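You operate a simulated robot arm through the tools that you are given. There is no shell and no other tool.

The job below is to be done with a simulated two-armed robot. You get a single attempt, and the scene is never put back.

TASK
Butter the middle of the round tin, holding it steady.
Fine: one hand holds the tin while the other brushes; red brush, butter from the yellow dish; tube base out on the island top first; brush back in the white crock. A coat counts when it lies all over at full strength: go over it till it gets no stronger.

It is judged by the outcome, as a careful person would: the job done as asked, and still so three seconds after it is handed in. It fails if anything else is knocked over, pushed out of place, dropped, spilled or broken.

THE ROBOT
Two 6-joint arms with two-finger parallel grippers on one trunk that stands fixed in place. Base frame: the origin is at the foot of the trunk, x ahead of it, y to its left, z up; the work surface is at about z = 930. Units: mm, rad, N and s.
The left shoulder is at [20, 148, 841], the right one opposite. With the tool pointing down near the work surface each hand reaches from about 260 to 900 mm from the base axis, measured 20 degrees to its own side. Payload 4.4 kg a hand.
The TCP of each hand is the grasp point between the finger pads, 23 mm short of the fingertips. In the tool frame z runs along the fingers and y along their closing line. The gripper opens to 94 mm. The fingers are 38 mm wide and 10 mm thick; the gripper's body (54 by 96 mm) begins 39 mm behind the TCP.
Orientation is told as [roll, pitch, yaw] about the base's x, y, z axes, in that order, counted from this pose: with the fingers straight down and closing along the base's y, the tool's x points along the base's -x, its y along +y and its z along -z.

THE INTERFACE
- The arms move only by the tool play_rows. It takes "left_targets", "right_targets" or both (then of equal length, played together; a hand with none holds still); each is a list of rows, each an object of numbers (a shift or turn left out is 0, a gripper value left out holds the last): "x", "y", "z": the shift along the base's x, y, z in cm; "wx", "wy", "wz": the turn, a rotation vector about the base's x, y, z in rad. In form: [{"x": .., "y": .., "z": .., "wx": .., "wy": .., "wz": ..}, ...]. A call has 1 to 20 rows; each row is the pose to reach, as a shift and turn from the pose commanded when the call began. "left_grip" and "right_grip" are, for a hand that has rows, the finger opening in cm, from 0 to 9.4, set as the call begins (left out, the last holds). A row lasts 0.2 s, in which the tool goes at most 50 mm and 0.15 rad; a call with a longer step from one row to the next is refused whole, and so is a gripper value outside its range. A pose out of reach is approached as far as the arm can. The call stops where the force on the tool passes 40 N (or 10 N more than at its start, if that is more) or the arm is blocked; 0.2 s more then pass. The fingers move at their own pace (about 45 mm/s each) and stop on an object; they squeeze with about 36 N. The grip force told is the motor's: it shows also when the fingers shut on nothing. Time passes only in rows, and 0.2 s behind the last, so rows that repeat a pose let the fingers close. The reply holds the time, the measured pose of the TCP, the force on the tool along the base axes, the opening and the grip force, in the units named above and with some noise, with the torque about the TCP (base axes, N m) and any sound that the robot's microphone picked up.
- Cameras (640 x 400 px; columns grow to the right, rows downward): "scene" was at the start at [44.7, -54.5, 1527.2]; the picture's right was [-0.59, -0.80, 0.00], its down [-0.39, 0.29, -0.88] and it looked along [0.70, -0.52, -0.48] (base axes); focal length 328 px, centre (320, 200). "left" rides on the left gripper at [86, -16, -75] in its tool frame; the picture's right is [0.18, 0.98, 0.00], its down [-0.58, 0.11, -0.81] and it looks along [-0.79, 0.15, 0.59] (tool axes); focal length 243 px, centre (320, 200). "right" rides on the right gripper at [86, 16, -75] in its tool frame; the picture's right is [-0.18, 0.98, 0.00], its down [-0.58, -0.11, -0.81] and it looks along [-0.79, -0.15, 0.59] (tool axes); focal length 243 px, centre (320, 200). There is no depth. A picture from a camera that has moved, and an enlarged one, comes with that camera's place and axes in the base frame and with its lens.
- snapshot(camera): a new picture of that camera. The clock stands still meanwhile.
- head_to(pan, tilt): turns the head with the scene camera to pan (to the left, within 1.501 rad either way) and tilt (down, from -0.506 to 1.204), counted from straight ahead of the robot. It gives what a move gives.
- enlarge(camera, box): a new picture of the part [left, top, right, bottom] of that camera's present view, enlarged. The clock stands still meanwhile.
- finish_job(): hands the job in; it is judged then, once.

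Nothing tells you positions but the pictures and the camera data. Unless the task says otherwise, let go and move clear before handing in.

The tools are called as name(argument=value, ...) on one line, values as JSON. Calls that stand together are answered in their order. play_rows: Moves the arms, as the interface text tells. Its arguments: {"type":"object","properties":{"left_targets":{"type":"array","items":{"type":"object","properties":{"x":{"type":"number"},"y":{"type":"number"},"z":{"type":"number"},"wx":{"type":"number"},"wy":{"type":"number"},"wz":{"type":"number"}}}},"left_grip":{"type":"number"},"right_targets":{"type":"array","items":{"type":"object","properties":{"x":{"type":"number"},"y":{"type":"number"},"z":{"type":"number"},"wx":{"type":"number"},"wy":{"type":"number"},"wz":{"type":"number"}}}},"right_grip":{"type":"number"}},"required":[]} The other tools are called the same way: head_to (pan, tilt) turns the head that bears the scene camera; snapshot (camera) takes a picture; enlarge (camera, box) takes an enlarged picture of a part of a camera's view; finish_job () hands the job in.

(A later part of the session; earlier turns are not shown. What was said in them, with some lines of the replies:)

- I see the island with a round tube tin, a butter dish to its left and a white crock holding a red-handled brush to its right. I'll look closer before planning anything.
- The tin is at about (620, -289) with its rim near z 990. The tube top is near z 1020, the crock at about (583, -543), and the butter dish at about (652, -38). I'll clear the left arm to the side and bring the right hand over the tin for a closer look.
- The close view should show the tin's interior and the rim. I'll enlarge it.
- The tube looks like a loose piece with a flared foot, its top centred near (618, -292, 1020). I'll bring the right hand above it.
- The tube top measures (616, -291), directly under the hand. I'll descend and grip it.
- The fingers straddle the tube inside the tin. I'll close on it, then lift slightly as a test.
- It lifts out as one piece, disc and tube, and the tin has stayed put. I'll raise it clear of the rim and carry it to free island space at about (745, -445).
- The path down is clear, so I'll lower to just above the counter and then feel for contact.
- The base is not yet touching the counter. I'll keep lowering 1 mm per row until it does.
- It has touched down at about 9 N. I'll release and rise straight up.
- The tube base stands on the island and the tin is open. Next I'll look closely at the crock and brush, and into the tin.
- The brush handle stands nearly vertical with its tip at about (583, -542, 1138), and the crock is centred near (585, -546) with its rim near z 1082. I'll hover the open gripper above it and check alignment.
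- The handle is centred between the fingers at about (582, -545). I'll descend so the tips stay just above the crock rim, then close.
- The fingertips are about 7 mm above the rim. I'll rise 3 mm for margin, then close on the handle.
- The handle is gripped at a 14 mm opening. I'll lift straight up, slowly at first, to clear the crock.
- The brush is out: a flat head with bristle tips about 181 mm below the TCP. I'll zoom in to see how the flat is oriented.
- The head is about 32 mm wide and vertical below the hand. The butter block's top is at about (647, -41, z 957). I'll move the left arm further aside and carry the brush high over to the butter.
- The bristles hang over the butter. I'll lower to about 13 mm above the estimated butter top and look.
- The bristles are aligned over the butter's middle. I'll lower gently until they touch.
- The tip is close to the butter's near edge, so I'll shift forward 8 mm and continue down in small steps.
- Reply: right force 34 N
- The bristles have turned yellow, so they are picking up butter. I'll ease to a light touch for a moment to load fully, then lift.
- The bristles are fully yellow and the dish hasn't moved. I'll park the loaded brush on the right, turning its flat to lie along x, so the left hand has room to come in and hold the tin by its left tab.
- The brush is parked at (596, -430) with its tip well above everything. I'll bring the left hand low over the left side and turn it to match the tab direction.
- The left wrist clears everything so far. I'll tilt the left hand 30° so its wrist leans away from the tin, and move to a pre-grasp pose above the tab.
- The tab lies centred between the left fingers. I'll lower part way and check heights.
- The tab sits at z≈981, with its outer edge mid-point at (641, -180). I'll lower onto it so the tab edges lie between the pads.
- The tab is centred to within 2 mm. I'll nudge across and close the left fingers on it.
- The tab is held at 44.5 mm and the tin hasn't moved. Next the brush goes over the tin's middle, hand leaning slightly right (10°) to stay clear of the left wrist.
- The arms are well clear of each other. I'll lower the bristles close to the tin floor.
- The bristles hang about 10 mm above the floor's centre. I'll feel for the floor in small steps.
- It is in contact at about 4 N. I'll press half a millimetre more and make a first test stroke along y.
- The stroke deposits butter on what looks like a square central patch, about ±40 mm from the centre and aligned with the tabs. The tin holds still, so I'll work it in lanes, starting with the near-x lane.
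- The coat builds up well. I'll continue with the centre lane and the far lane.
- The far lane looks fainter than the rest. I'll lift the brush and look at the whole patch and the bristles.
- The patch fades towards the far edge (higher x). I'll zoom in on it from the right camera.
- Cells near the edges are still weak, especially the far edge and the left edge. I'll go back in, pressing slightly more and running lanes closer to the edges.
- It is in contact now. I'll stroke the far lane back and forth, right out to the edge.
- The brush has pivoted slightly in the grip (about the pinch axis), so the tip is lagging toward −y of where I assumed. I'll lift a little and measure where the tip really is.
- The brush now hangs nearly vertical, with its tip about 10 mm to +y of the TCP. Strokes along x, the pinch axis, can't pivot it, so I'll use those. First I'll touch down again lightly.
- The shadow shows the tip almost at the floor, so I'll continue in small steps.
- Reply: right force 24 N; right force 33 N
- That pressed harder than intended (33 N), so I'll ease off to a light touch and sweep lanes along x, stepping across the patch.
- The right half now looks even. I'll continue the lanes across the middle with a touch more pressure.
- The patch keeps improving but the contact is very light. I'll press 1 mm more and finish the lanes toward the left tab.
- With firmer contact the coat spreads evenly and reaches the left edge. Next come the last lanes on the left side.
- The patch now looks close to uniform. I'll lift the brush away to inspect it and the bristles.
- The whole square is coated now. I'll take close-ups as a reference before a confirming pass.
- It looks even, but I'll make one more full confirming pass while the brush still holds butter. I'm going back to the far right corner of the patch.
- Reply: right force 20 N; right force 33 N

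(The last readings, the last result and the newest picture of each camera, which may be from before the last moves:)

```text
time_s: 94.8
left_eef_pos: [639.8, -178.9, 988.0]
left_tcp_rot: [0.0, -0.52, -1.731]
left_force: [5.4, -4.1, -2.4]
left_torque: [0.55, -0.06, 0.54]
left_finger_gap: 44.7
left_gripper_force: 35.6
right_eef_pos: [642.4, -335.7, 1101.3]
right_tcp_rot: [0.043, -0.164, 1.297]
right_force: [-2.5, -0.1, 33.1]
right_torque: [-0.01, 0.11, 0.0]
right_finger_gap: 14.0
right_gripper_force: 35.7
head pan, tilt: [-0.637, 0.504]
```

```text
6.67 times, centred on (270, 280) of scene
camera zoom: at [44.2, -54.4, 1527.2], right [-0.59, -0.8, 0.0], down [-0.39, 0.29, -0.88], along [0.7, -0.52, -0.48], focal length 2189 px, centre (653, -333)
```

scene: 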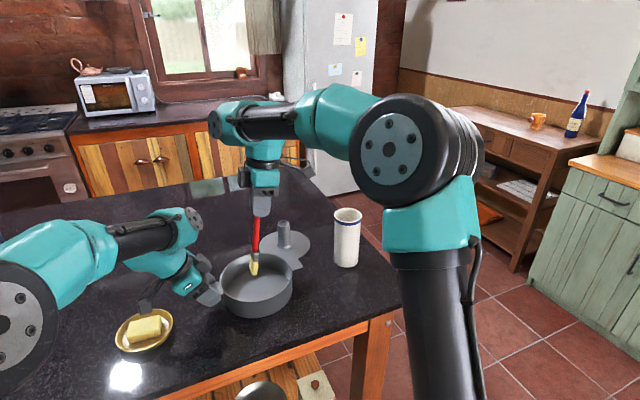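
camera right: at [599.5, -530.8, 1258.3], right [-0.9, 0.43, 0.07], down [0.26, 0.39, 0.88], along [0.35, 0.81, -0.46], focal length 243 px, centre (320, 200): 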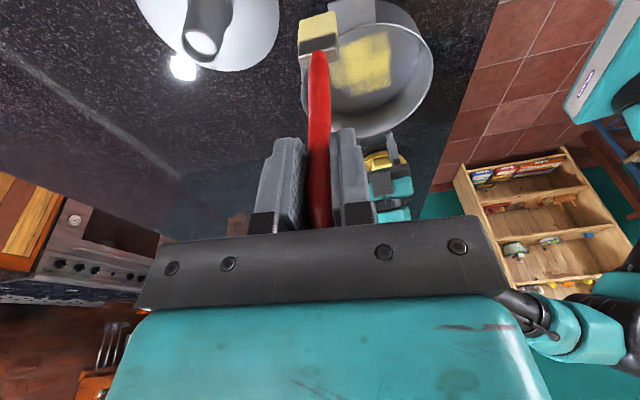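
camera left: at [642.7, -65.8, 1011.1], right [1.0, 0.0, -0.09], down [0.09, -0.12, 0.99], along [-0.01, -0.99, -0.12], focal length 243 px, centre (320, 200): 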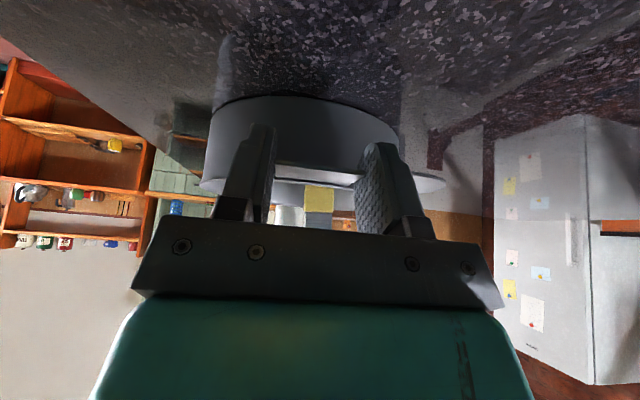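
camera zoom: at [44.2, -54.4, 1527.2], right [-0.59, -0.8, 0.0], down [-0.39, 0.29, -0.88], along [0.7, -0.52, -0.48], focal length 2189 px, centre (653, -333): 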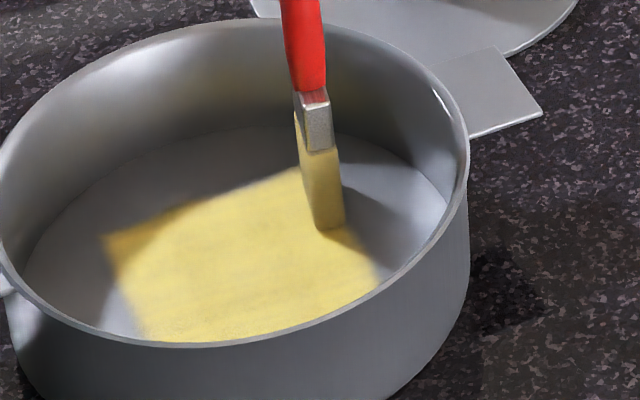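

I'll ease to a light pressure and sweep the lanes again.

play_rows(right_targets=[{"z": 0.19}, {"x": -1.18, "y": 0.19, "z": 0.19}, {"x": -2.37, "y": 0.38, "z": 0.19}, {"x": -3.55, "y": 0.57, "z": 0.19}, {"x": -4.74, "y": 0.76, "z": 0.19}, {"x": -5.92, "y": 0.95, "z": 0.19}, {"x": -5.78, "y": 1.84, "z": 0.17}, {"x": -4.6, "y": 1.65, "z": 0.17}, {"x": -3.41, "y": 1.46, "z": 0.17}, {"x": -2.23, "y": 1.27, "z": 0.17}, {"x": -1.04, "y": 1.08, "z": 0.17}, {"x": 0.14, "y": 0.89, "z": 0.17}, {"x": 0.28, "y": 1.78, "z": 0.15}, {"x": -0.9, "y": 1.97, "z": 0.15}, {"x": -2.09, "y": 2.16, "z": 0.15}, {"x": -3.27, "y": 2.35, "z": 0.15}, {"x": -4.46, "y": 2.54, "z": 0.15}, {"x": -5.64, "y": 2.73, "z": 0.15}])

play_rows(right_targets=[{"x": 0.14, "y": 0.89, "z": -0.01}, {"x": 1.32, "y": 0.7, "z": -0.01}, {"x": 2.51, "y": 0.51, "z": -0.01}, {"x": 3.69, "y": 0.32, "z": -0.01}, {"x": 4.88, "y": 0.13, "z": -0.01}, {"x": 6.06, "y": -0.06, "z": -0.01}, {"x": 6.2, "y": 0.83, "z": -0.03}, {"x": 5.02, "y": 1.02, "z": -0.03}, {"x": 3.83, "y": 1.21, "z": -0.03}, {"x": 2.65, "y": 1.4, "z": -0.03}, {"x": 1.46, "y": 1.59, "z": -0.03}, {"x": 0.28, "y": 1.78, "z": -0.03}, {"x": 0.43, "y": 2.67, "z": -0.05}, {"x": 1.61, "y": 2.48, "z": -0.05}, {"x": 2.8, "y": 2.29, "z": -0.05}, {"x": 3.98, "y": 2.1, "z": -0.05}, {"x": 5.17, "y": 1.91, "z": -0.05}, {"x": 6.35, "y": 1.72, "z": -0.05}])

enlarge(camera="scene", box=[235, 250, 305, 310])

```text
time_s: 98.6
left_eef_pos: [641.9, -178.1, 989.3]
left_tcp_rot: [0.0, -0.52, -1.73]
left_force: [0.3, 0.6, 0.3]
left_torque: [-0.02, -0.03, -0.11]
left_finger_gap: 44.8
left_gripper_force: 36.0
right_eef_pos: [585.9, -309.1, 1101.8]
right_tcp_rot: [0.045, -0.164, 1.298]
right_force: [0.3, -0.2, -0.4]
right_torque: [0.02, 0.0, 0.0]
right_finger_gap: 14.0
right_gripper_force: 36.3
head pan, tilt: [-0.637, 0.504]
```

```text
time_s: 102.4
left_eef_pos: [642.0, -179.8, 988.7]
left_tcp_rot: [0.0, -0.521, -1.73]
left_force: [0.0, 0.8, 0.1]
left_torque: [-0.01, 0.03, 0.01]
left_finger_gap: 44.9
left_gripper_force: 36.0
right_eef_pos: [650.7, -292.0, 1100.8]
right_tcp_rot: [0.046, -0.163, 1.299]
right_force: [-0.9, 0.4, 0.5]
right_torque: [-0.01, 0.1, 0.01]
right_finger_gap: 13.8
right_gripper_force: 35.8
head pan, tilt: [-0.637, 0.504]
```

```text
6.67 times, centred on (270, 280) of scene
camera zoom: at [44.6, -54.5, 1527.2], right [-0.59, -0.8, 0.0], down [-0.39, 0.29, -0.88], along [0.7, -0.52, -0.48], focal length 2189 px, centre (653, -333)
```

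zoom: 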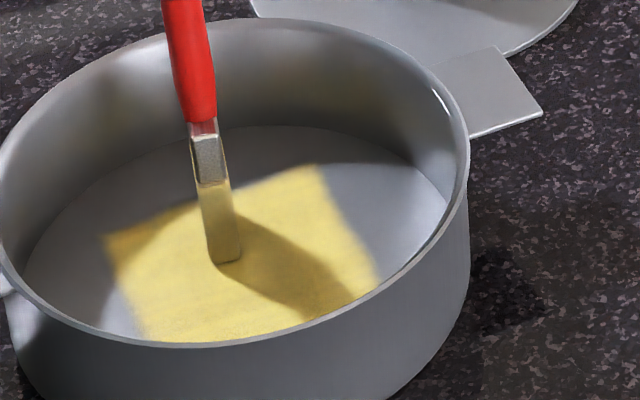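

Next are the remaining left-side lanes of this confirming pass.

play_rows(right_targets=[{"x": 0.14, "y": 0.89, "z": -0.04}, {"x": -1.04, "y": 1.08, "z": -0.04}, {"x": -2.23, "y": 1.27, "z": -0.04}, {"x": -3.41, "y": 1.46, "z": -0.04}, {"x": -4.6, "y": 1.65, "z": -0.04}, {"x": -5.78, "y": 1.84, "z": -0.04}, {"x": -5.64, "y": 2.73, "z": -0.05}, {"x": -4.46, "y": 2.54, "z": -0.05}, {"x": -3.27, "y": 2.35, "z": -0.05}, {"x": -2.09, "y": 2.16, "z": -0.05}, {"x": -0.9, "y": 1.97, "z": -0.05}, {"x": 0.28, "y": 1.78, "z": -0.05}, {"x": 0.42, "y": 2.67, "z": -0.06}, {"x": -0.77, "y": 2.86, "z": -0.06}, {"x": -1.95, "y": 3.05, "z": -0.06}, {"x": -3.13, "y": 3.24, "z": -0.06}, {"x": -4.32, "y": 3.43, "z": -0.06}, {"x": -5.5, "y": 3.62, "z": -0.06}])

play_rows(right_targets=[{"y": -0.5, "z": 2}, {"x": 1, "y": -2, "z": 5}, {"x": 2, "y": -4, "z": 8.5}, {"x": 3, "y": -8, "z": 10}, {"x": 4, "y": -12, "z": 10}, {"x": 5, "y": -16, "z": 10}, {"x": 6, "y": -19.5, "z": 10}])

enlarge(camera="right", box=[335, 10, 405, 100])

enlarge(camera="scene", box=[240, 270, 285, 305])

enlarge(camera="scene", box=[235, 140, 335, 250])

snapshot(camera="right")

```text
time_s: 106.2
left_eef_pos: [641.7, -180.2, 989.6]
left_tcp_rot: [0.0, -0.52, -1.73]
left_force: [0.4, 0.3, 1.1]
left_torque: [-0.05, 0.02, -0.09]
left_finger_gap: 44.4
left_gripper_force: 35.9
right_eef_pos: [595.5, -255.3, 1100.6]
right_tcp_rot: [0.046, -0.164, 1.299]
right_force: [0.1, -1.0, 1.2]
right_torque: [-0.06, -0.04, 0.01]
right_finger_gap: 14.0
right_gripper_force: 35.2
head pan, tilt: [-0.637, 0.504]
```

```text
time_s: 107.8
left_eef_pos: [640.7, -178.4, 989.3]
left_tcp_rot: [0.0, -0.519, -1.729]
left_force: [-0.6, 2.1, 2.0]
left_torque: [0.0, -0.12, 0.0]
left_finger_gap: 44.5
left_gripper_force: 36.3
right_eef_pos: [654.9, -450.6, 1200.8]
right_tcp_rot: [0.045, -0.164, 1.3]
right_force: [-0.2, 1.3, -0.1]
right_torque: [-0.03, -0.05, -0.02]
right_finger_gap: 13.9
right_gripper_force: 35.8
head pan, tilt: [-0.637, 0.504]
```

```text
4.44 times, centred on (370, 55) of right
camera zoom: at [616.9, -541.3, 1261.2], right [-0.9, 0.43, 0.07], down [0.26, 0.39, 0.88], along [0.35, 0.81, -0.46], focal length 1078 px, centre (98, 844)
```

zoom: 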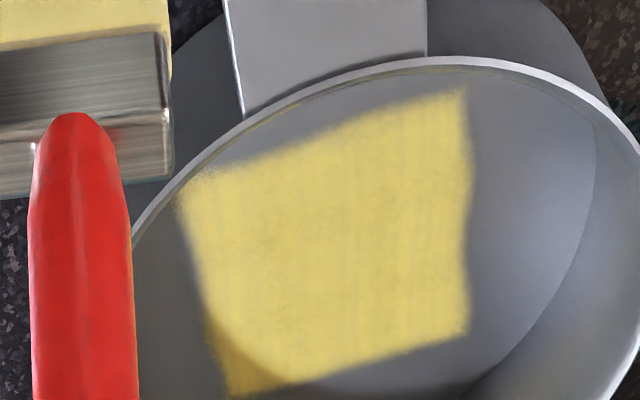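

```text
11.43 times, centred on (262, 288) of scene
camera zoom: at [44.5, -54.3, 1527.2], right [-0.59, -0.8, 0.0], down [-0.39, 0.29, -0.88], along [0.7, -0.52, -0.48], focal length 3752 px, centre (977, -800)
```

zoom: 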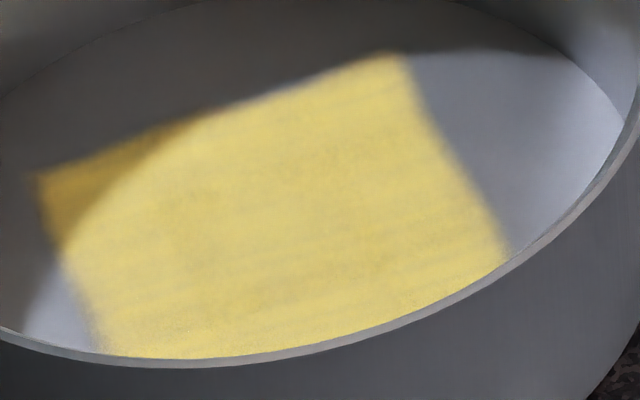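

```text
3.64 times, centred on (285, 195) of scene
camera zoom: at [44.5, -54.3, 1527.2], right [-0.59, -0.8, 0.0], down [-0.39, 0.29, -0.88], along [0.7, -0.52, -0.48], focal length 1194 px, centre (447, 218)
```

zoom: 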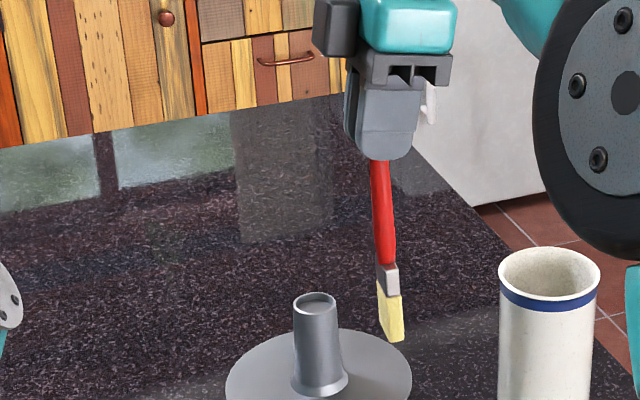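

```text
taken
camera right: at [616.9, -541.3, 1261.2], right [-0.9, 0.43, 0.07], down [0.26, 0.39, 0.88], along [0.35, 0.81, -0.46], focal length 243 px, centre (320, 200)
```

right: 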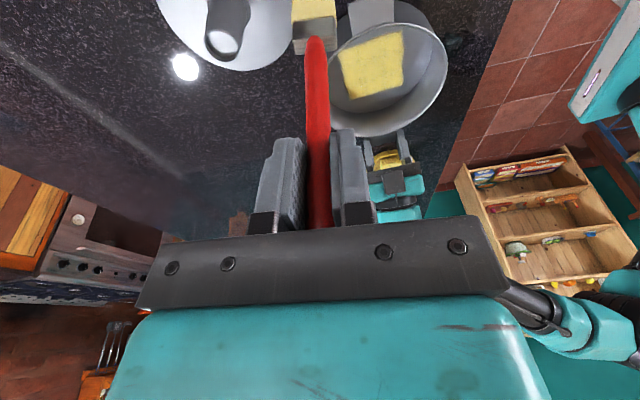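

The patch is unchanged from before that pass, and even all over, so the coat is at full strength. Next I'll return the brush to the crock: raise it, then move above the opening and check alignment.

play_rows(right_targets=[{"z": 3}, {"z": 6.5}, {"z": 9.5}, {"x": -1.5, "y": -2, "z": 10.5}, {"x": -3.5, "y": -5, "z": 10.5}, {"x": -5.5, "y": -8, "z": 10.5}, {"x": -6.8, "y": -9.7, "z": 10.5}, {"x": -6.8, "y": -9.7, "z": 10.5}])

enlarge(camera="scene", box=[290, 110, 410, 280])

snapshot(camera="right")

snapshot(camera="scene")

```text
time_s: 109.6
left_eef_pos: [641.8, -178.1, 989.2]
left_tcp_rot: [0.001, -0.52, -1.729]
left_force: [0.8, 0.0, 1.8]
left_torque: [0.01, 0.02, -0.01]
left_finger_gap: 44.6
left_gripper_force: 36.5
right_eef_pos: [587.3, -547.3, 1306.2]
right_tcp_rot: [0.047, -0.165, 1.298]
right_force: [-0.4, 0.0, -0.2]
right_torque: [0.0, 0.01, 0.0]
right_finger_gap: 13.6
right_gripper_force: 36.2
head pan, tilt: [-0.637, 0.504]
```

```text
2.35 times, centred on (350, 195) of scene
camera zoom: at [44.6, -54.6, 1527.2], right [-0.59, -0.8, 0.0], down [-0.39, 0.29, -0.88], along [0.7, -0.52, -0.48], focal length 772 px, centre (249, 212)
```

zoom: 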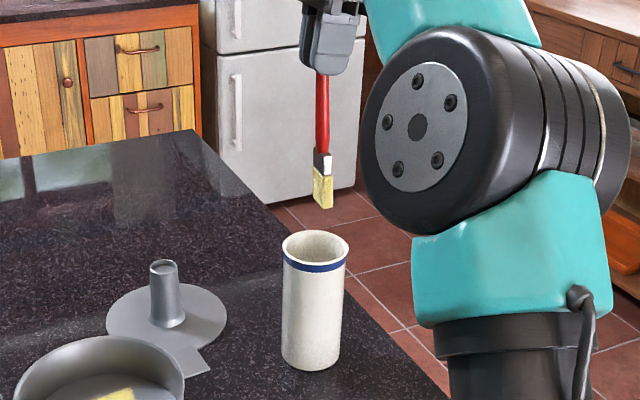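

```text
taken
camera right: at [548.5, -637.7, 1365.4], right [-0.9, 0.43, 0.07], down [0.26, 0.39, 0.88], along [0.35, 0.81, -0.46], focal length 243 px, centre (320, 200)
```

right: 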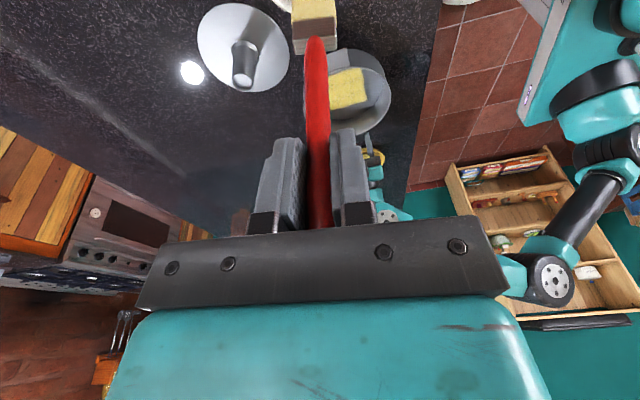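

```text
taken
```

scene: 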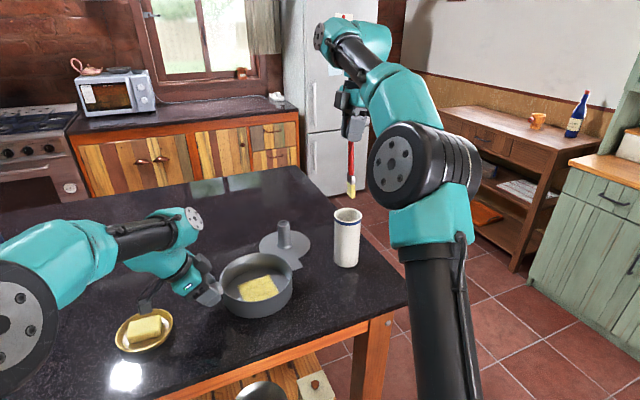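

I want a precise fix on the brush head relative to the crock, so I'll zoom in with both cameras.

enlarge(camera="right", box=[270, 0, 370, 80])

enlarge(camera="scene", box=[325, 140, 375, 220])

```text
5.00 times, centred on (320, 40) of right
camera zoom: at [548.5, -637.7, 1365.4], right [-0.9, 0.43, 0.07], down [0.26, 0.39, 0.88], along [0.35, 0.81, -0.46], focal length 1213 px, centre (320, 1000)
```

zoom: 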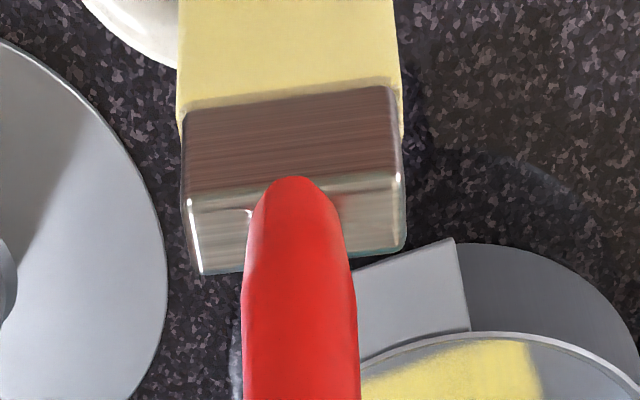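

```text
5.00 times, centred on (350, 180) of scene
camera zoom: at [44.6, -54.6, 1527.2], right [-0.59, -0.8, 0.0], down [-0.39, 0.29, -0.88], along [0.7, -0.52, -0.48], focal length 1641 px, centre (170, 300)
```

zoom: 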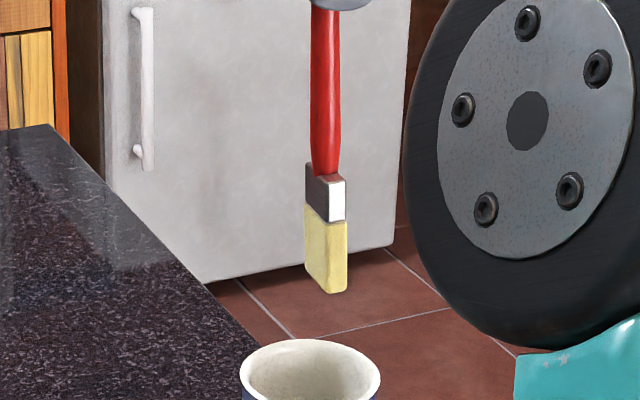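

The brush head is at about (578, -547), against the crock centre at (585, -546). I'll shift 5 mm forward and lower the head into the opening, pausing to check.

play_rows(right_targets=[{"x": 0.5, "y": 0.1}, {"x": 0.5, "y": 0.1, "z": -2}, {"x": 0.5, "y": 0.1, "z": -4.5}, {"x": 0.5, "y": 0.1, "z": -6.5}])

enlarge(camera="scene", box=[315, 150, 385, 280])

enlarge(camera="right", box=[240, 0, 380, 110])

```text
time_s: 110.6
left_eef_pos: [640.5, -179.7, 989.7]
left_tcp_rot: [-0.001, -0.518, -1.729]
left_force: [0.2, 0.6, 1.2]
left_torque: [0.06, 0.09, -0.07]
left_finger_gap: 44.9
left_gripper_force: 35.8
right_eef_pos: [591.8, -545.0, 1241.4]
right_tcp_rot: [0.047, -0.165, 1.296]
right_force: [0.6, -0.3, 0.1]
right_torque: [0.03, -0.02, -0.02]
right_finger_gap: 13.6
right_gripper_force: 35.7
head pan, tilt: [-0.637, 0.504]
```

```text
3.08 times, centred on (350, 215) of scene
camera zoom: at [44.6, -54.5, 1527.2], right [-0.59, -0.8, 0.0], down [-0.39, 0.29, -0.88], along [0.7, -0.52, -0.48], focal length 1010 px, centre (228, 154)
```

zoom: 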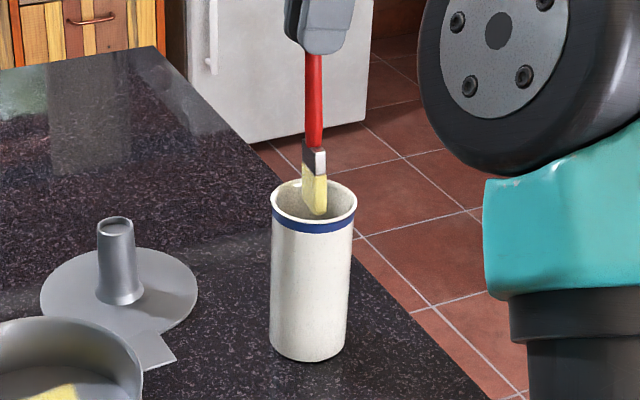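

```text
3.64 times, centred on (310, 55) of right
camera zoom: at [554.7, -636.7, 1300.5], right [-0.9, 0.43, 0.07], down [0.26, 0.39, 0.88], along [0.35, 0.81, -0.46], focal length 882 px, centre (356, 727)
```

zoom: 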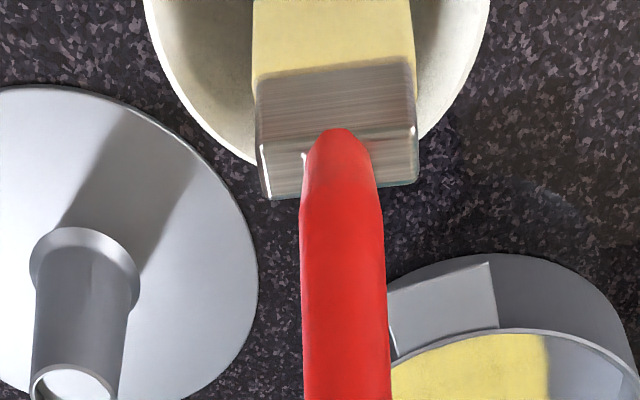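

The head is inside the rim and well centred. I'll continue down toward the crock floor.

play_rows(right_targets=[{"z": -2.5}, {"z": -5}, {"z": -7.5}, {"z": -10}, {"z": -11.8}, {"z": -12.3}])

enlarge(camera="scene", box=[315, 150, 385, 280])

enlarge(camera="right", box=[220, 40, 420, 240])

```text
time_s: 112.0
left_eef_pos: [640.8, -179.2, 990.2]
left_tcp_rot: [0.0, -0.521, -1.728]
left_force: [-0.2, 1.0, 1.3]
left_torque: [-0.03, 0.02, -0.01]
left_finger_gap: 44.6
left_gripper_force: 36.3
right_eef_pos: [592.9, -546.3, 1117.1]
right_tcp_rot: [0.046, -0.165, 1.297]
right_force: [-0.2, 0.5, -0.3]
right_torque: [0.0, 0.02, 0.02]
right_finger_gap: 13.9
right_gripper_force: 35.7
head pan, tilt: [-0.637, 0.504]
```

```text
3.08 times, centred on (350, 215) of scene
camera zoom: at [44.6, -54.5, 1527.2], right [-0.59, -0.8, 0.0], down [-0.39, 0.29, -0.88], along [0.7, -0.52, -0.48], focal length 1010 px, centre (228, 154)
```

zoom: 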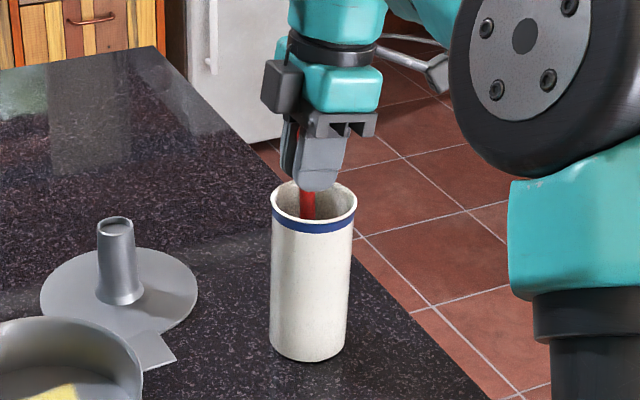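

```text
2.00 times, centred on (320, 140) of right
camera zoom: at [554.7, -636.9, 1177.9], right [-0.9, 0.43, 0.07], down [0.26, 0.39, 0.88], along [0.35, 0.81, -0.46], focal length 485 px, centre (320, 320)
```

zoom: 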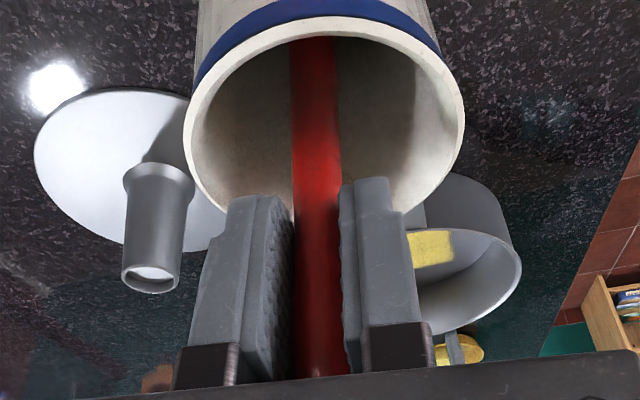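

The fingers are still above the rim. I'll ease down in small steps to find the crock floor.

play_rows(right_targets=[{"x": -0.2, "z": -0.2}, {"x": -0.4, "z": -0.4}, {"x": -0.4, "z": -0.55}])

play_rows(right_targets=[{"z": -0.1}, {"z": -0.15}])

```text
time_s: 112.8
left_eef_pos: [641.0, -178.6, 990.2]
left_tcp_rot: [0.001, -0.518, -1.728]
left_force: [0.7, 0.3, 1.5]
left_torque: [-0.03, 0.03, -0.02]
left_finger_gap: 44.7
left_gripper_force: 36.4
right_eef_pos: [589.5, -546.1, 1112.4]
right_tcp_rot: [0.046, -0.166, 1.297]
right_force: [0.7, 0.2, -0.5]
right_torque: [0.02, 0.0, -0.01]
right_finger_gap: 13.7
right_gripper_force: 35.7
head pan, tilt: [-0.637, 0.504]
```

```text
time_s: 113.4
left_eef_pos: [642.0, -179.4, 989.2]
left_tcp_rot: [-0.001, -0.521, -1.731]
left_force: [0.6, 0.4, 0.3]
left_torque: [0.0, -0.01, 0.0]
left_finger_gap: 44.5
left_gripper_force: 35.4
right_eef_pos: [588.0, -545.6, 1111.2]
right_tcp_rot: [0.046, -0.164, 1.297]
right_force: [-0.9, 0.1, 0.8]
right_torque: [-0.02, -0.04, 0.02]
right_finger_gap: 13.9
right_gripper_force: 36.1
head pan, tilt: [-0.637, 0.504]
```

play_rows(right_targets=[{"z": -0.1}, {"z": -0.15}])

play_rows(right_targets=[{"z": -0.1}, {"z": -0.15}])

enlarge(camera="scene", box=[315, 170, 385, 250])

enlarge(camera="right", box=[220, 40, 420, 240])

```text
time_s: 114.0
left_eef_pos: [641.9, -179.0, 989.1]
left_tcp_rot: [-0.002, -0.52, -1.73]
left_force: [0.0, 0.6, 0.7]
left_torque: [-0.03, 0.02, 0.04]
left_finger_gap: 44.7
left_gripper_force: 36.4
right_eef_pos: [588.8, -546.5, 1110.2]
right_tcp_rot: [0.046, -0.164, 1.297]
right_force: [0.0, -0.1, -0.4]
right_torque: [0.01, -0.02, 0.0]
right_finger_gap: 13.9
right_gripper_force: 35.9
head pan, tilt: [-0.637, 0.504]
```

```text
time_s: 114.6
left_eef_pos: [641.2, -179.4, 990.3]
left_tcp_rot: [0.0, -0.519, -1.729]
left_force: [-0.5, -0.9, 0.1]
left_torque: [-0.02, -0.03, -0.02]
left_finger_gap: 44.7
left_gripper_force: 35.3
right_eef_pos: [588.2, -545.9, 1107.7]
right_tcp_rot: [0.047, -0.164, 1.297]
right_force: [0.2, -0.8, 0.4]
right_torque: [-0.03, 0.02, -0.01]
right_finger_gap: 13.8
right_gripper_force: 36.3
head pan, tilt: [-0.637, 0.504]
```

```text
5.00 times, centred on (350, 210) of scene
camera zoom: at [44.7, -54.5, 1527.2], right [-0.59, -0.8, 0.0], down [-0.39, 0.29, -0.88], along [0.7, -0.52, -0.48], focal length 1641 px, centre (170, 150)
```

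zoom: 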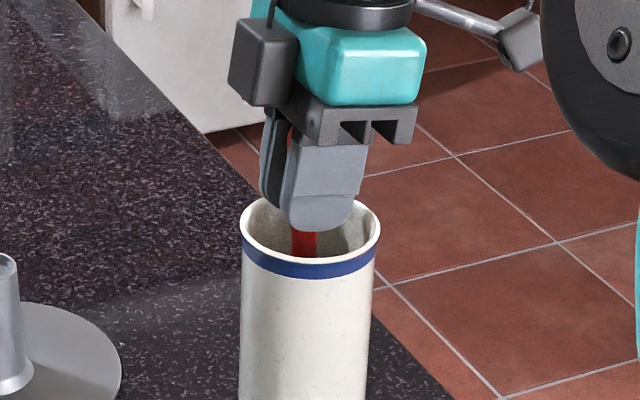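

```text
2.00 times, centred on (320, 140) of right
camera zoom: at [550.5, -636.9, 1168.0], right [-0.9, 0.43, 0.07], down [0.26, 0.39, 0.88], along [0.35, 0.81, -0.46], focal length 485 px, centre (320, 320)
```

zoom: 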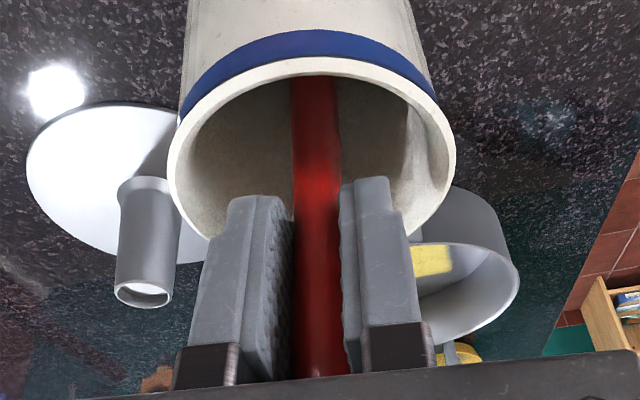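

play_rows(right_targets=[{"z": -0.1}, {"z": -0.1}])

play_rows(right_targets=[{"z": -0.1}, {"z": -0.1}])

play_rows(right_targets=[{"z": -0.1}, {"z": -0.1}])

```text
time_s: 115.2
left_eef_pos: [640.7, -179.3, 989.3]
left_tcp_rot: [0.001, -0.519, -1.73]
left_force: [0.3, 0.1, 0.9]
left_torque: [0.03, -0.03, 0.03]
left_finger_gap: 44.5
left_gripper_force: 36.4
right_eef_pos: [588.3, -546.7, 1108.5]
right_tcp_rot: [0.044, -0.165, 1.298]
right_force: [-0.1, -0.3, -0.6]
right_torque: [0.0, 0.01, 0.0]
right_finger_gap: 13.9
right_gripper_force: 36.3
head pan, tilt: [-0.637, 0.504]
```

```text
time_s: 115.8
left_eef_pos: [640.0, -179.5, 988.4]
left_tcp_rot: [-0.001, -0.519, -1.729]
left_force: [0.1, -0.6, 1.6]
left_torque: [0.01, -0.02, 0.0]
left_finger_gap: 44.8
left_gripper_force: 35.9
right_eef_pos: [588.5, -546.4, 1105.5]
right_tcp_rot: [0.045, -0.164, 1.296]
right_force: [-0.3, -0.3, -0.6]
right_torque: [0.0, 0.0, 0.02]
right_finger_gap: 13.8
right_gripper_force: 36.3
head pan, tilt: [-0.637, 0.504]
```

```text
time_s: 116.4
left_eef_pos: [642.3, -179.1, 988.7]
left_tcp_rot: [0.002, -0.521, -1.731]
left_force: [0.1, 0.0, 0.6]
left_torque: [-0.03, 0.0, 0.02]
left_finger_gap: 44.6
left_gripper_force: 36.8
right_eef_pos: [587.9, -545.8, 1103.5]
right_tcp_rot: [0.046, -0.165, 1.298]
right_force: [-0.2, 0.0, -0.1]
right_torque: [0.03, 0.02, -0.02]
right_finger_gap: 13.9
right_gripper_force: 35.9
head pan, tilt: [-0.637, 0.504]
```

The fingertips are level with the rim and the brush tip is within 1–2 mm of the crock floor. I'll centre over the crock, go down one more millimetre, and open just slightly so the fingers stay clear of the rim.

play_rows(right_targets=[{"x": -0.15, "z": -0.05}, {"x": -0.3, "z": -0.1}, {"x": -0.3, "z": -0.1}])

play_rows(right_targets=[{"z": 0}, {"z": 0}, {"z": 0}, {"z": 0}], right_grip=2.4)

enlarge(camera="scene", box=[315, 170, 385, 250])

enlarge(camera="right", box=[220, 40, 420, 240])

```text
time_s: 117.2
left_eef_pos: [641.4, -178.8, 989.6]
left_tcp_rot: [0.0, -0.52, -1.73]
left_force: [0.0, -0.4, 0.9]
left_torque: [-0.01, 0.01, -0.01]
left_finger_gap: 44.6
left_gripper_force: 35.7
right_eef_pos: [586.0, -545.5, 1104.4]
right_tcp_rot: [0.045, -0.164, 1.297]
right_force: [0.6, -0.1, 0.3]
right_torque: [0.02, 0.0, 0.0]
right_finger_gap: 13.8
right_gripper_force: 36.0
head pan, tilt: [-0.637, 0.504]
```

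```text
time_s: 118.2
left_eef_pos: [641.6, -179.5, 990.1]
left_tcp_rot: [0.0, -0.519, -1.731]
left_force: [-0.3, 0.5, 0.1]
left_torque: [0.0, 0.02, 0.0]
left_finger_gap: 44.7
left_gripper_force: 35.9
right_eef_pos: [586.0, -545.5, 1103.9]
right_tcp_rot: [0.047, -0.165, 1.295]
right_force: [0.2, 0.3, 0.0]
right_torque: [-0.01, -0.01, -0.01]
right_finger_gap: 24.0
right_gripper_force: 0.0
head pan, tilt: [-0.637, 0.504]
```

```text
5.00 times, centred on (350, 210) of scene
camera zoom: at [44.6, -54.5, 1527.2], right [-0.59, -0.8, 0.0], down [-0.39, 0.29, -0.88], along [0.7, -0.52, -0.48], focal length 1641 px, centre (170, 150)
```

zoom: 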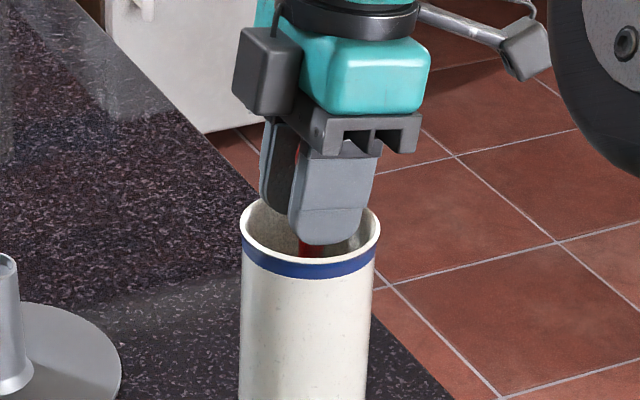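

```text
2.00 times, centred on (320, 140) of right
camera zoom: at [547.9, -637.4, 1164.0], right [-0.9, 0.43, 0.07], down [0.26, 0.39, 0.88], along [0.35, 0.81, -0.46], focal length 485 px, centre (320, 320)
```

zoom: 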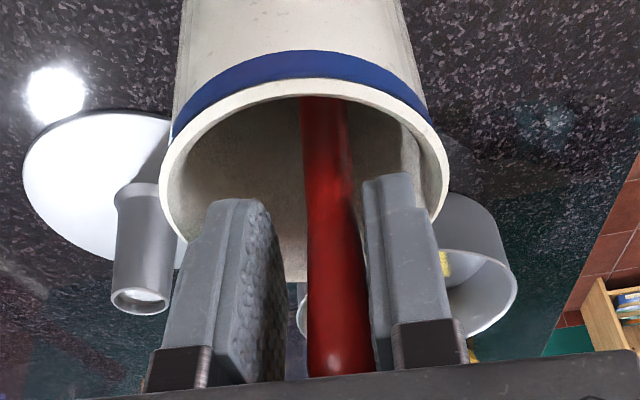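

The brush is released and leaning on one finger inside the crock. I'll rise straight up, slowly.

play_rows(right_targets=[{"z": 0.7}, {"z": 1.6}, {"z": 2.6}, {"z": 3.8}, {"z": 5}, {"z": 6.5}, {"z": 8}, {"z": 10}])

enlarge(camera="scene", box=[305, 130, 395, 280])

snapshot(camera="right")

```text
time_s: 120.0
left_eef_pos: [641.1, -177.9, 990.1]
left_tcp_rot: [0.001, -0.52, -1.73]
left_force: [0.0, 0.8, 1.4]
left_torque: [-0.03, -0.07, 0.04]
left_finger_gap: 44.7
left_gripper_force: 35.6
right_eef_pos: [587.1, -544.2, 1204.8]
right_tcp_rot: [0.045, -0.165, 1.3]
right_force: [0.6, -0.5, 0.4]
right_torque: [-0.03, 0.0, 0.04]
right_finger_gap: 23.9
right_gripper_force: 0.0
head pan, tilt: [-0.637, 0.504]
```

```text
2.67 times, centred on (350, 205) of scene
camera zoom: at [44.7, -54.5, 1527.2], right [-0.59, -0.8, 0.0], down [-0.39, 0.29, -0.88], along [0.7, -0.52, -0.48], focal length 875 px, centre (240, 187)
```

zoom: 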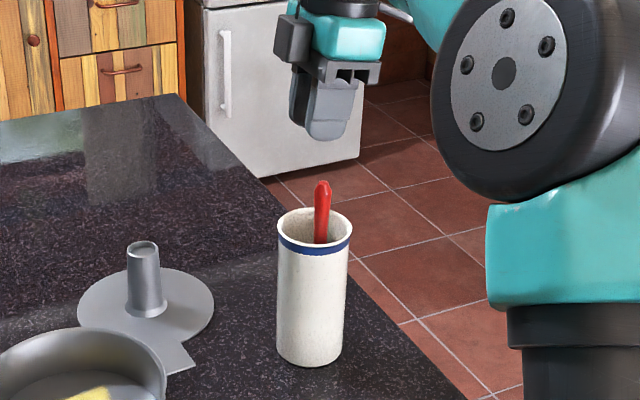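

```text
taken
camera right: at [548.7, -635.8, 1265.4], right [-0.9, 0.43, 0.07], down [0.26, 0.39, 0.88], along [0.35, 0.81, -0.46], focal length 243 px, centre (320, 200)
```

right: 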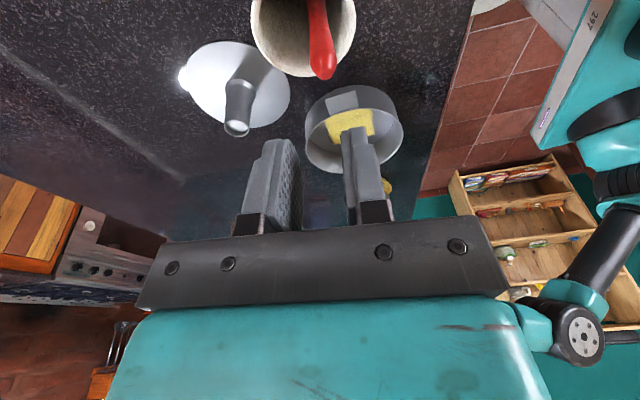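

The brush is back in the crock. I'll retract the right hand, then release the tin with the left and lift it straight off.

play_rows(right_targets=[{"z": 3}, {"z": 6}, {"x": -3, "z": 9}, {"x": -7, "z": 11}, {"x": -11, "z": 12}, {"x": -15, "z": 12}])

play_rows(left_targets=[{"z": 0}, {"z": 0}, {"z": 0}, {"z": 0}], left_grip=8.0)

play_rows(left_targets=[{"z": 0.8}, {"z": 2}, {"z": 4}, {"z": 7}, {"z": 10}, {"z": 13}, {"y": 3, "z": 16}, {"y": 7, "z": 18}, {"y": 11, "z": 19}, {"x": -3, "y": 15, "z": 19}, {"x": -6, "y": 19, "z": 19}, {"x": -9, "y": 23, "z": 19}])

snapshot(camera="scene")

enlarge(camera="scene", box=[195, 230, 315, 330])

enlarge(camera="scene", box=[240, 180, 400, 290])

```text
time_s: 121.4
left_eef_pos: [641.2, -178.2, 990.2]
left_tcp_rot: [0.001, -0.521, -1.73]
left_force: [0.5, -1.0, 1.8]
left_torque: [0.02, 0.07, 0.01]
left_finger_gap: 44.7
left_gripper_force: 36.3
right_eef_pos: [437.0, -546.6, 1324.5]
right_tcp_rot: [0.047, -0.165, 1.298]
right_force: [1.0, -0.6, -1.2]
right_torque: [0.01, 0.06, 0.04]
right_finger_gap: 24.0
right_gripper_force: 0.1
head pan, tilt: [-0.637, 0.504]
```

```text
time_s: 122.4
left_eef_pos: [641.1, -179.8, 990.2]
left_tcp_rot: [0.0, -0.521, -1.729]
left_force: [1.0, -0.5, -0.2]
left_torque: [0.02, 0.03, 0.0]
left_finger_gap: 80.3
left_gripper_force: 0.0
right_eef_pos: [436.5, -547.4, 1325.4]
right_tcp_rot: [0.044, -0.163, 1.297]
right_force: [-0.6, 0.2, 0.3]
right_torque: [0.01, 0.03, -0.02]
right_finger_gap: 23.9
right_gripper_force: 0.1
head pan, tilt: [-0.637, 0.504]
```

```text
time_s: 125.0
left_eef_pos: [552.3, 52.7, 1177.4]
left_tcp_rot: [-0.002, -0.519, -1.729]
left_force: [0.5, -1.1, 0.2]
left_torque: [-0.01, 0.01, 0.01]
left_finger_gap: 80.0
left_gripper_force: 0.1
right_eef_pos: [437.4, -547.8, 1325.6]
right_tcp_rot: [0.048, -0.166, 1.297]
right_force: [1.4, -0.8, -0.5]
right_torque: [0.03, 0.05, -0.01]
right_finger_gap: 23.9
right_gripper_force: 0.1
head pan, tilt: [-0.637, 0.504]
```

```text
taken
```

scene: 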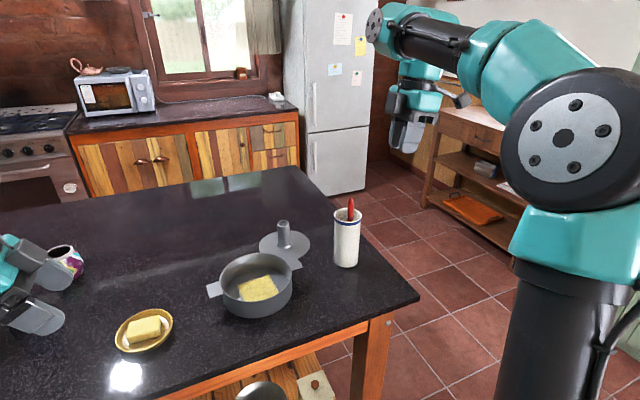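

```text
4.00 times, centred on (255, 280) of scene
camera zoom: at [45.1, -55.1, 1527.2], right [-0.59, -0.8, 0.0], down [-0.39, 0.29, -0.88], along [0.7, -0.52, -0.48], focal length 1313 px, centre (580, -120)
```

zoom: 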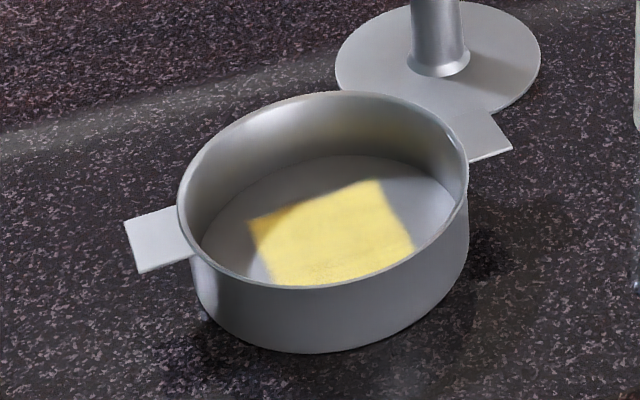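

```text
3.64 times, centred on (320, 235) of scene
camera zoom: at [45.1, -55.1, 1527.2], right [-0.59, -0.8, 0.0], down [-0.39, 0.29, -0.88], along [0.7, -0.52, -0.48], focal length 1194 px, centre (320, 73)
```

zoom: 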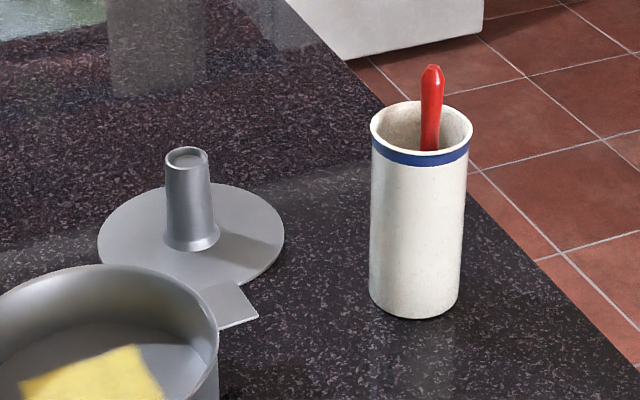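

The tin hasn't moved and everything is in place. There are faint speckles near the near edge of the coat, so I'll check there from a better viewpoint.

enlarge(camera="scene", box=[240, 270, 285, 305])

play_rows(right_targets=[{"x": 0, "y": 2, "wz": -0.13}, {"x": 0, "y": 5, "wz": -0.26}, {"x": 1, "y": 8.5, "wz": -0.39}, {"x": 2, "y": 12, "wz": -0.52}, {"x": 3, "y": 15.5, "wz": -0.65}, {"x": 4, "y": 18, "wz": -0.78}, {"x": 5, "y": 19, "wz": -0.91}, {"x": 6, "y": 20, "wz": -1.04}, {"x": 7, "y": 21, "wz": -1.17}, {"x": 8, "y": 22, "wz": -1.3}])

snapshot(camera="right")

```text
11.43 times, centred on (262, 288) of scene
camera zoom: at [45.1, -55.1, 1527.2], right [-0.59, -0.8, 0.0], down [-0.39, 0.29, -0.88], along [0.7, -0.52, -0.48], focal length 3752 px, centre (977, -800)
```

zoom: 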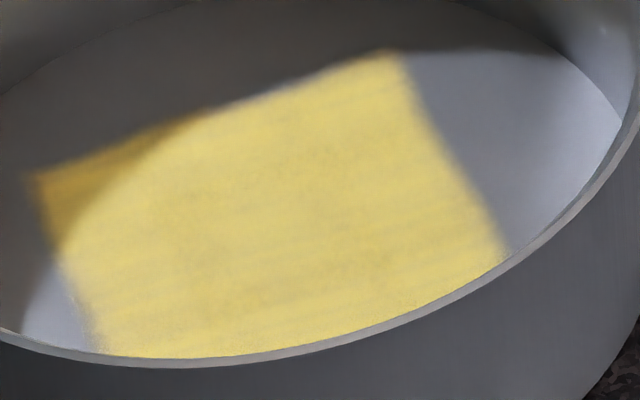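

```text
time_s: 127.2
left_eef_pos: [551.6, 52.3, 1178.5]
left_tcp_rot: [-0.001, -0.52, -1.729]
left_force: [0.0, -0.2, 0.2]
left_torque: [-0.01, -0.02, 0.02]
left_finger_gap: 80.1
left_gripper_force: 0.0
right_eef_pos: [515.5, -325.7, 1326.2]
right_tcp_rot: [0.044, -0.163, -0.006]
right_force: [-1.2, -0.2, 0.3]
right_torque: [0.03, 0.01, 0.03]
right_finger_gap: 24.1
right_gripper_force: 0.1
head pan, tilt: [-0.637, 0.504]
```

```text
taken
camera right: at [419.5, -311.4, 1385.1], right [0.18, 0.98, 0.07], down [0.44, -0.15, 0.88], along [0.88, -0.13, -0.46], focal length 243 px, centre (320, 200)
```

right: 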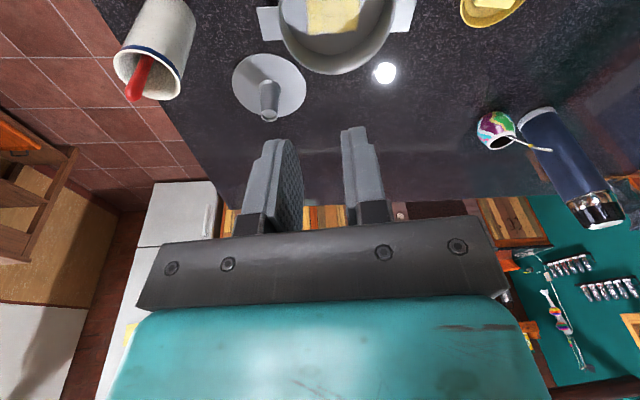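

The view cuts off the near edge. I'll level the hand and pull it back for a full view into the tin.

play_rows(right_targets=[{"x": -3, "wy": 0.08, "wx": -0.02}, {"x": -6, "wy": 0.163, "wx": -0.044}, {"x": -8, "wy": 0.163, "wx": -0.044}])

enlarge(camera="right", box=[270, 0, 430, 120])

snapshot(camera="left")

```text
time_s: 128.0
left_eef_pos: [552.9, 52.6, 1180.1]
left_tcp_rot: [-0.001, -0.52, -1.731]
left_force: [0.6, 0.5, 0.2]
left_torque: [-0.01, 0.02, -0.02]
left_finger_gap: 80.2
left_gripper_force: 0.1
right_eef_pos: [434.9, -325.8, 1324.9]
right_tcp_rot: [0.001, 0.0, 0.002]
right_force: [-0.2, -0.2, 0.4]
right_torque: [0.02, -0.02, -0.03]
right_finger_gap: 24.1
right_gripper_force: 0.1
head pan, tilt: [-0.637, 0.504]
```

```text
3.33 times, centred on (350, 60) of right
camera zoom: at [349.4, -310.7, 1399.0], right [0.18, 0.98, 0.0], down [0.58, -0.11, 0.81], along [0.79, -0.15, -0.59], focal length 809 px, centre (220, 667)
```

zoom: 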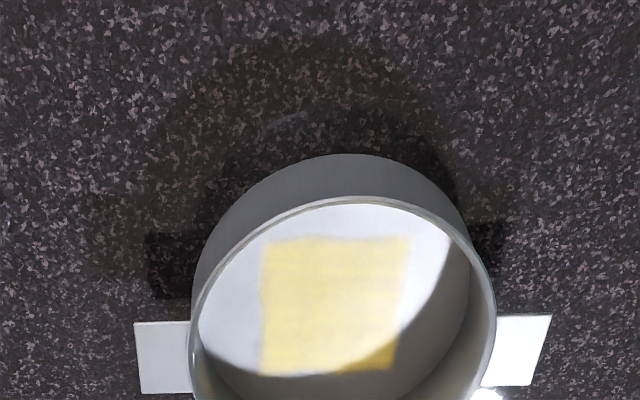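

```text
taken
camera left: at [553.8, 166.3, 1200.3], right [1.0, 0.0, -0.09], down [0.09, -0.12, 0.99], along [-0.01, -0.99, -0.12], focal length 243 px, centre (320, 200)
```

left: 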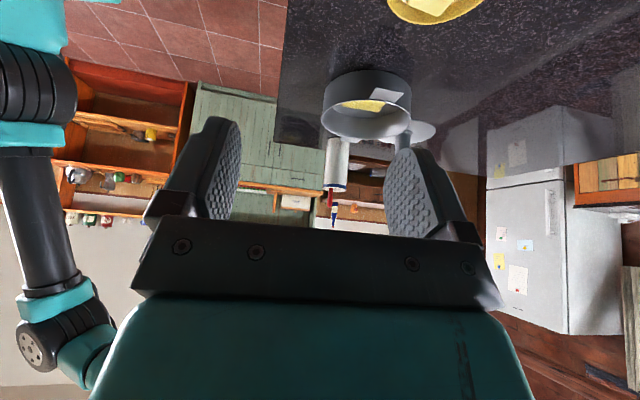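

enlarge(camera="right", box=[325, 50, 385, 100])

enlarge(camera="right", box=[100, 60, 320, 220])

```text
8.00 times, centred on (355, 75) of right
camera zoom: at [349.4, -310.7, 1399.0], right [0.18, 0.98, 0.0], down [0.58, -0.11, 0.81], along [0.79, -0.15, -0.59], focal length 1941 px, centre (40, 1200)
```

zoom: 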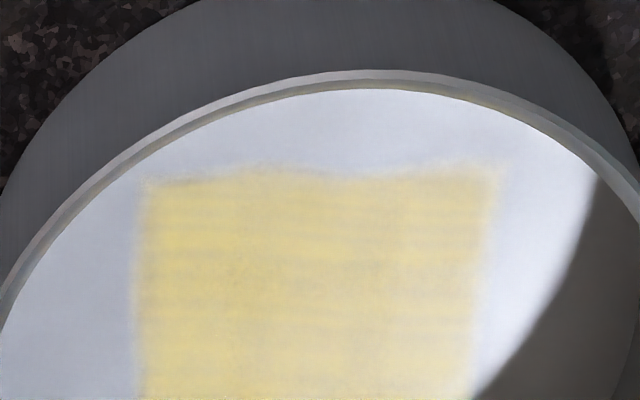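

```text
2.50 times, centred on (210, 140) of right
camera zoom: at [349.4, -310.7, 1399.0], right [0.18, 0.98, 0.0], down [0.58, -0.11, 0.81], along [0.79, -0.15, -0.59], focal length 606 px, centre (595, 350)
```

zoom: 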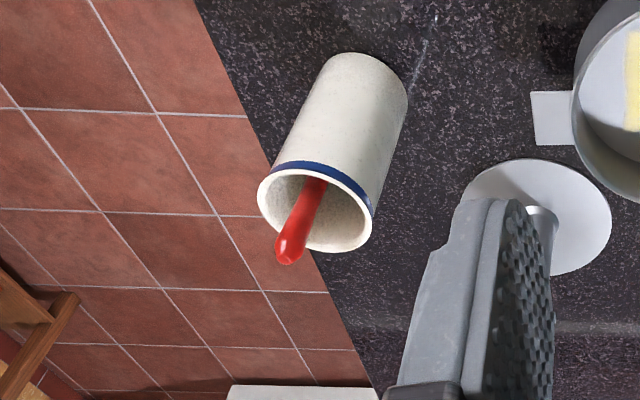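

The coat fills the full 82 mm square, centred on the tin, at even strength. The brush is in the crock, the tube base is on the island, and the dish and crock haven't moved. I'll move the left arm further clear and take a last look.

play_rows(left_targets=[{"x": -2, "y": 2, "z": 3}, {"x": -5, "y": 4, "z": 6}, {"x": -8, "y": 7, "z": 9}, {"x": -11, "y": 10, "z": 12}, {"x": -11, "y": 10, "z": 12}])

snapshot(camera="scene")

```text
refused: row 3 steps farther than a row can; nothing moved
```

```text
taken
```

scene: 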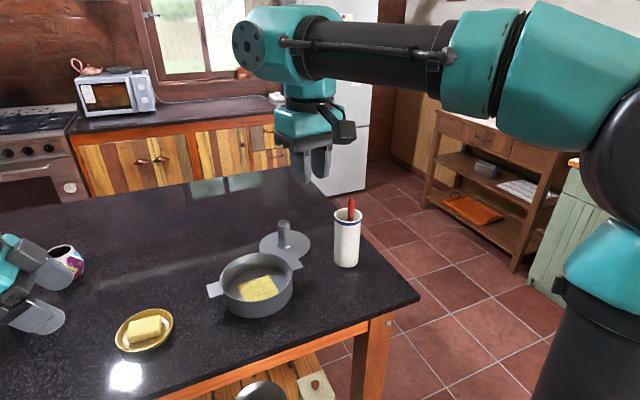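

That call was refused because a step was too long, so nothing moved. I'll repeat it with smaller steps and then hand in.

play_rows(left_targets=[{"x": -2, "y": 2, "z": 2}, {"x": -4, "y": 4, "z": 4}, {"x": -6, "y": 6, "z": 6}, {"x": -8, "y": 8, "z": 8}, {"x": -10, "y": 10, "z": 10}, {"x": -10, "y": 10, "z": 10}])

snapshot(camera="scene")

```text
time_s: 129.4
left_eef_pos: [451.0, 155.3, 1277.9]
left_tcp_rot: [0.0, -0.52, -1.731]
left_force: [0.3, 0.3, 0.5]
left_torque: [-0.01, -0.03, 0.01]
left_finger_gap: 79.9
left_gripper_force: 0.1
right_eef_pos: [436.2, -326.3, 1324.6]
right_tcp_rot: [0.0, 0.0, 0.002]
right_force: [0.8, 0.1, 0.0]
right_torque: [0.01, 0.02, -0.03]
right_finger_gap: 23.9
right_gripper_force: 0.1
head pan, tilt: [-0.637, 0.504]
```

```text
taken
```

scene: 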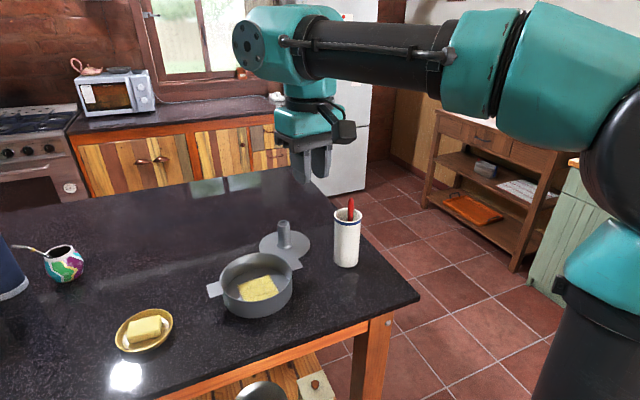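

Both arms are clear. The tin's middle is buttered, the tube base stands on the island top, the brush is in the crock and nothing else has been disturbed, so I'm handing in.

finish_job()

```text
The job is handed in.
```

The middle of the round tin is buttered and I've handed the job in. No result came back with the hand-in.

- **Tube base:** I lifted it out first and set it on the island top, behind and to the right of the tin.
- **Buttering:** The left hand held the tin by its left tab while the right hand brushed, using the red brush and butter from the yellow dish. The coat covers a square of about 82 mm, centred on the tin floor.
- **Full strength:** I made a second full pass and the coat looked the same before and after it. Pressure was very light for most of that pass. The edge of the coat nearest the robot is slightly wavy.
- **Brush:** It is back in the white crock, leaning slightly as it did at the start.
- **Everything else:** In the last picture the tin, dish and crock are where they started, and nothing was knocked over or spilled. Both hands are empty and clear.

The brush pivoted and slid a little in the grip, so the first strokes missed some edges, and I went back over them. A few presses on the butter and the tin floor were harder than I intended, up to about 34 N. I saw no effect on the dish or tin.
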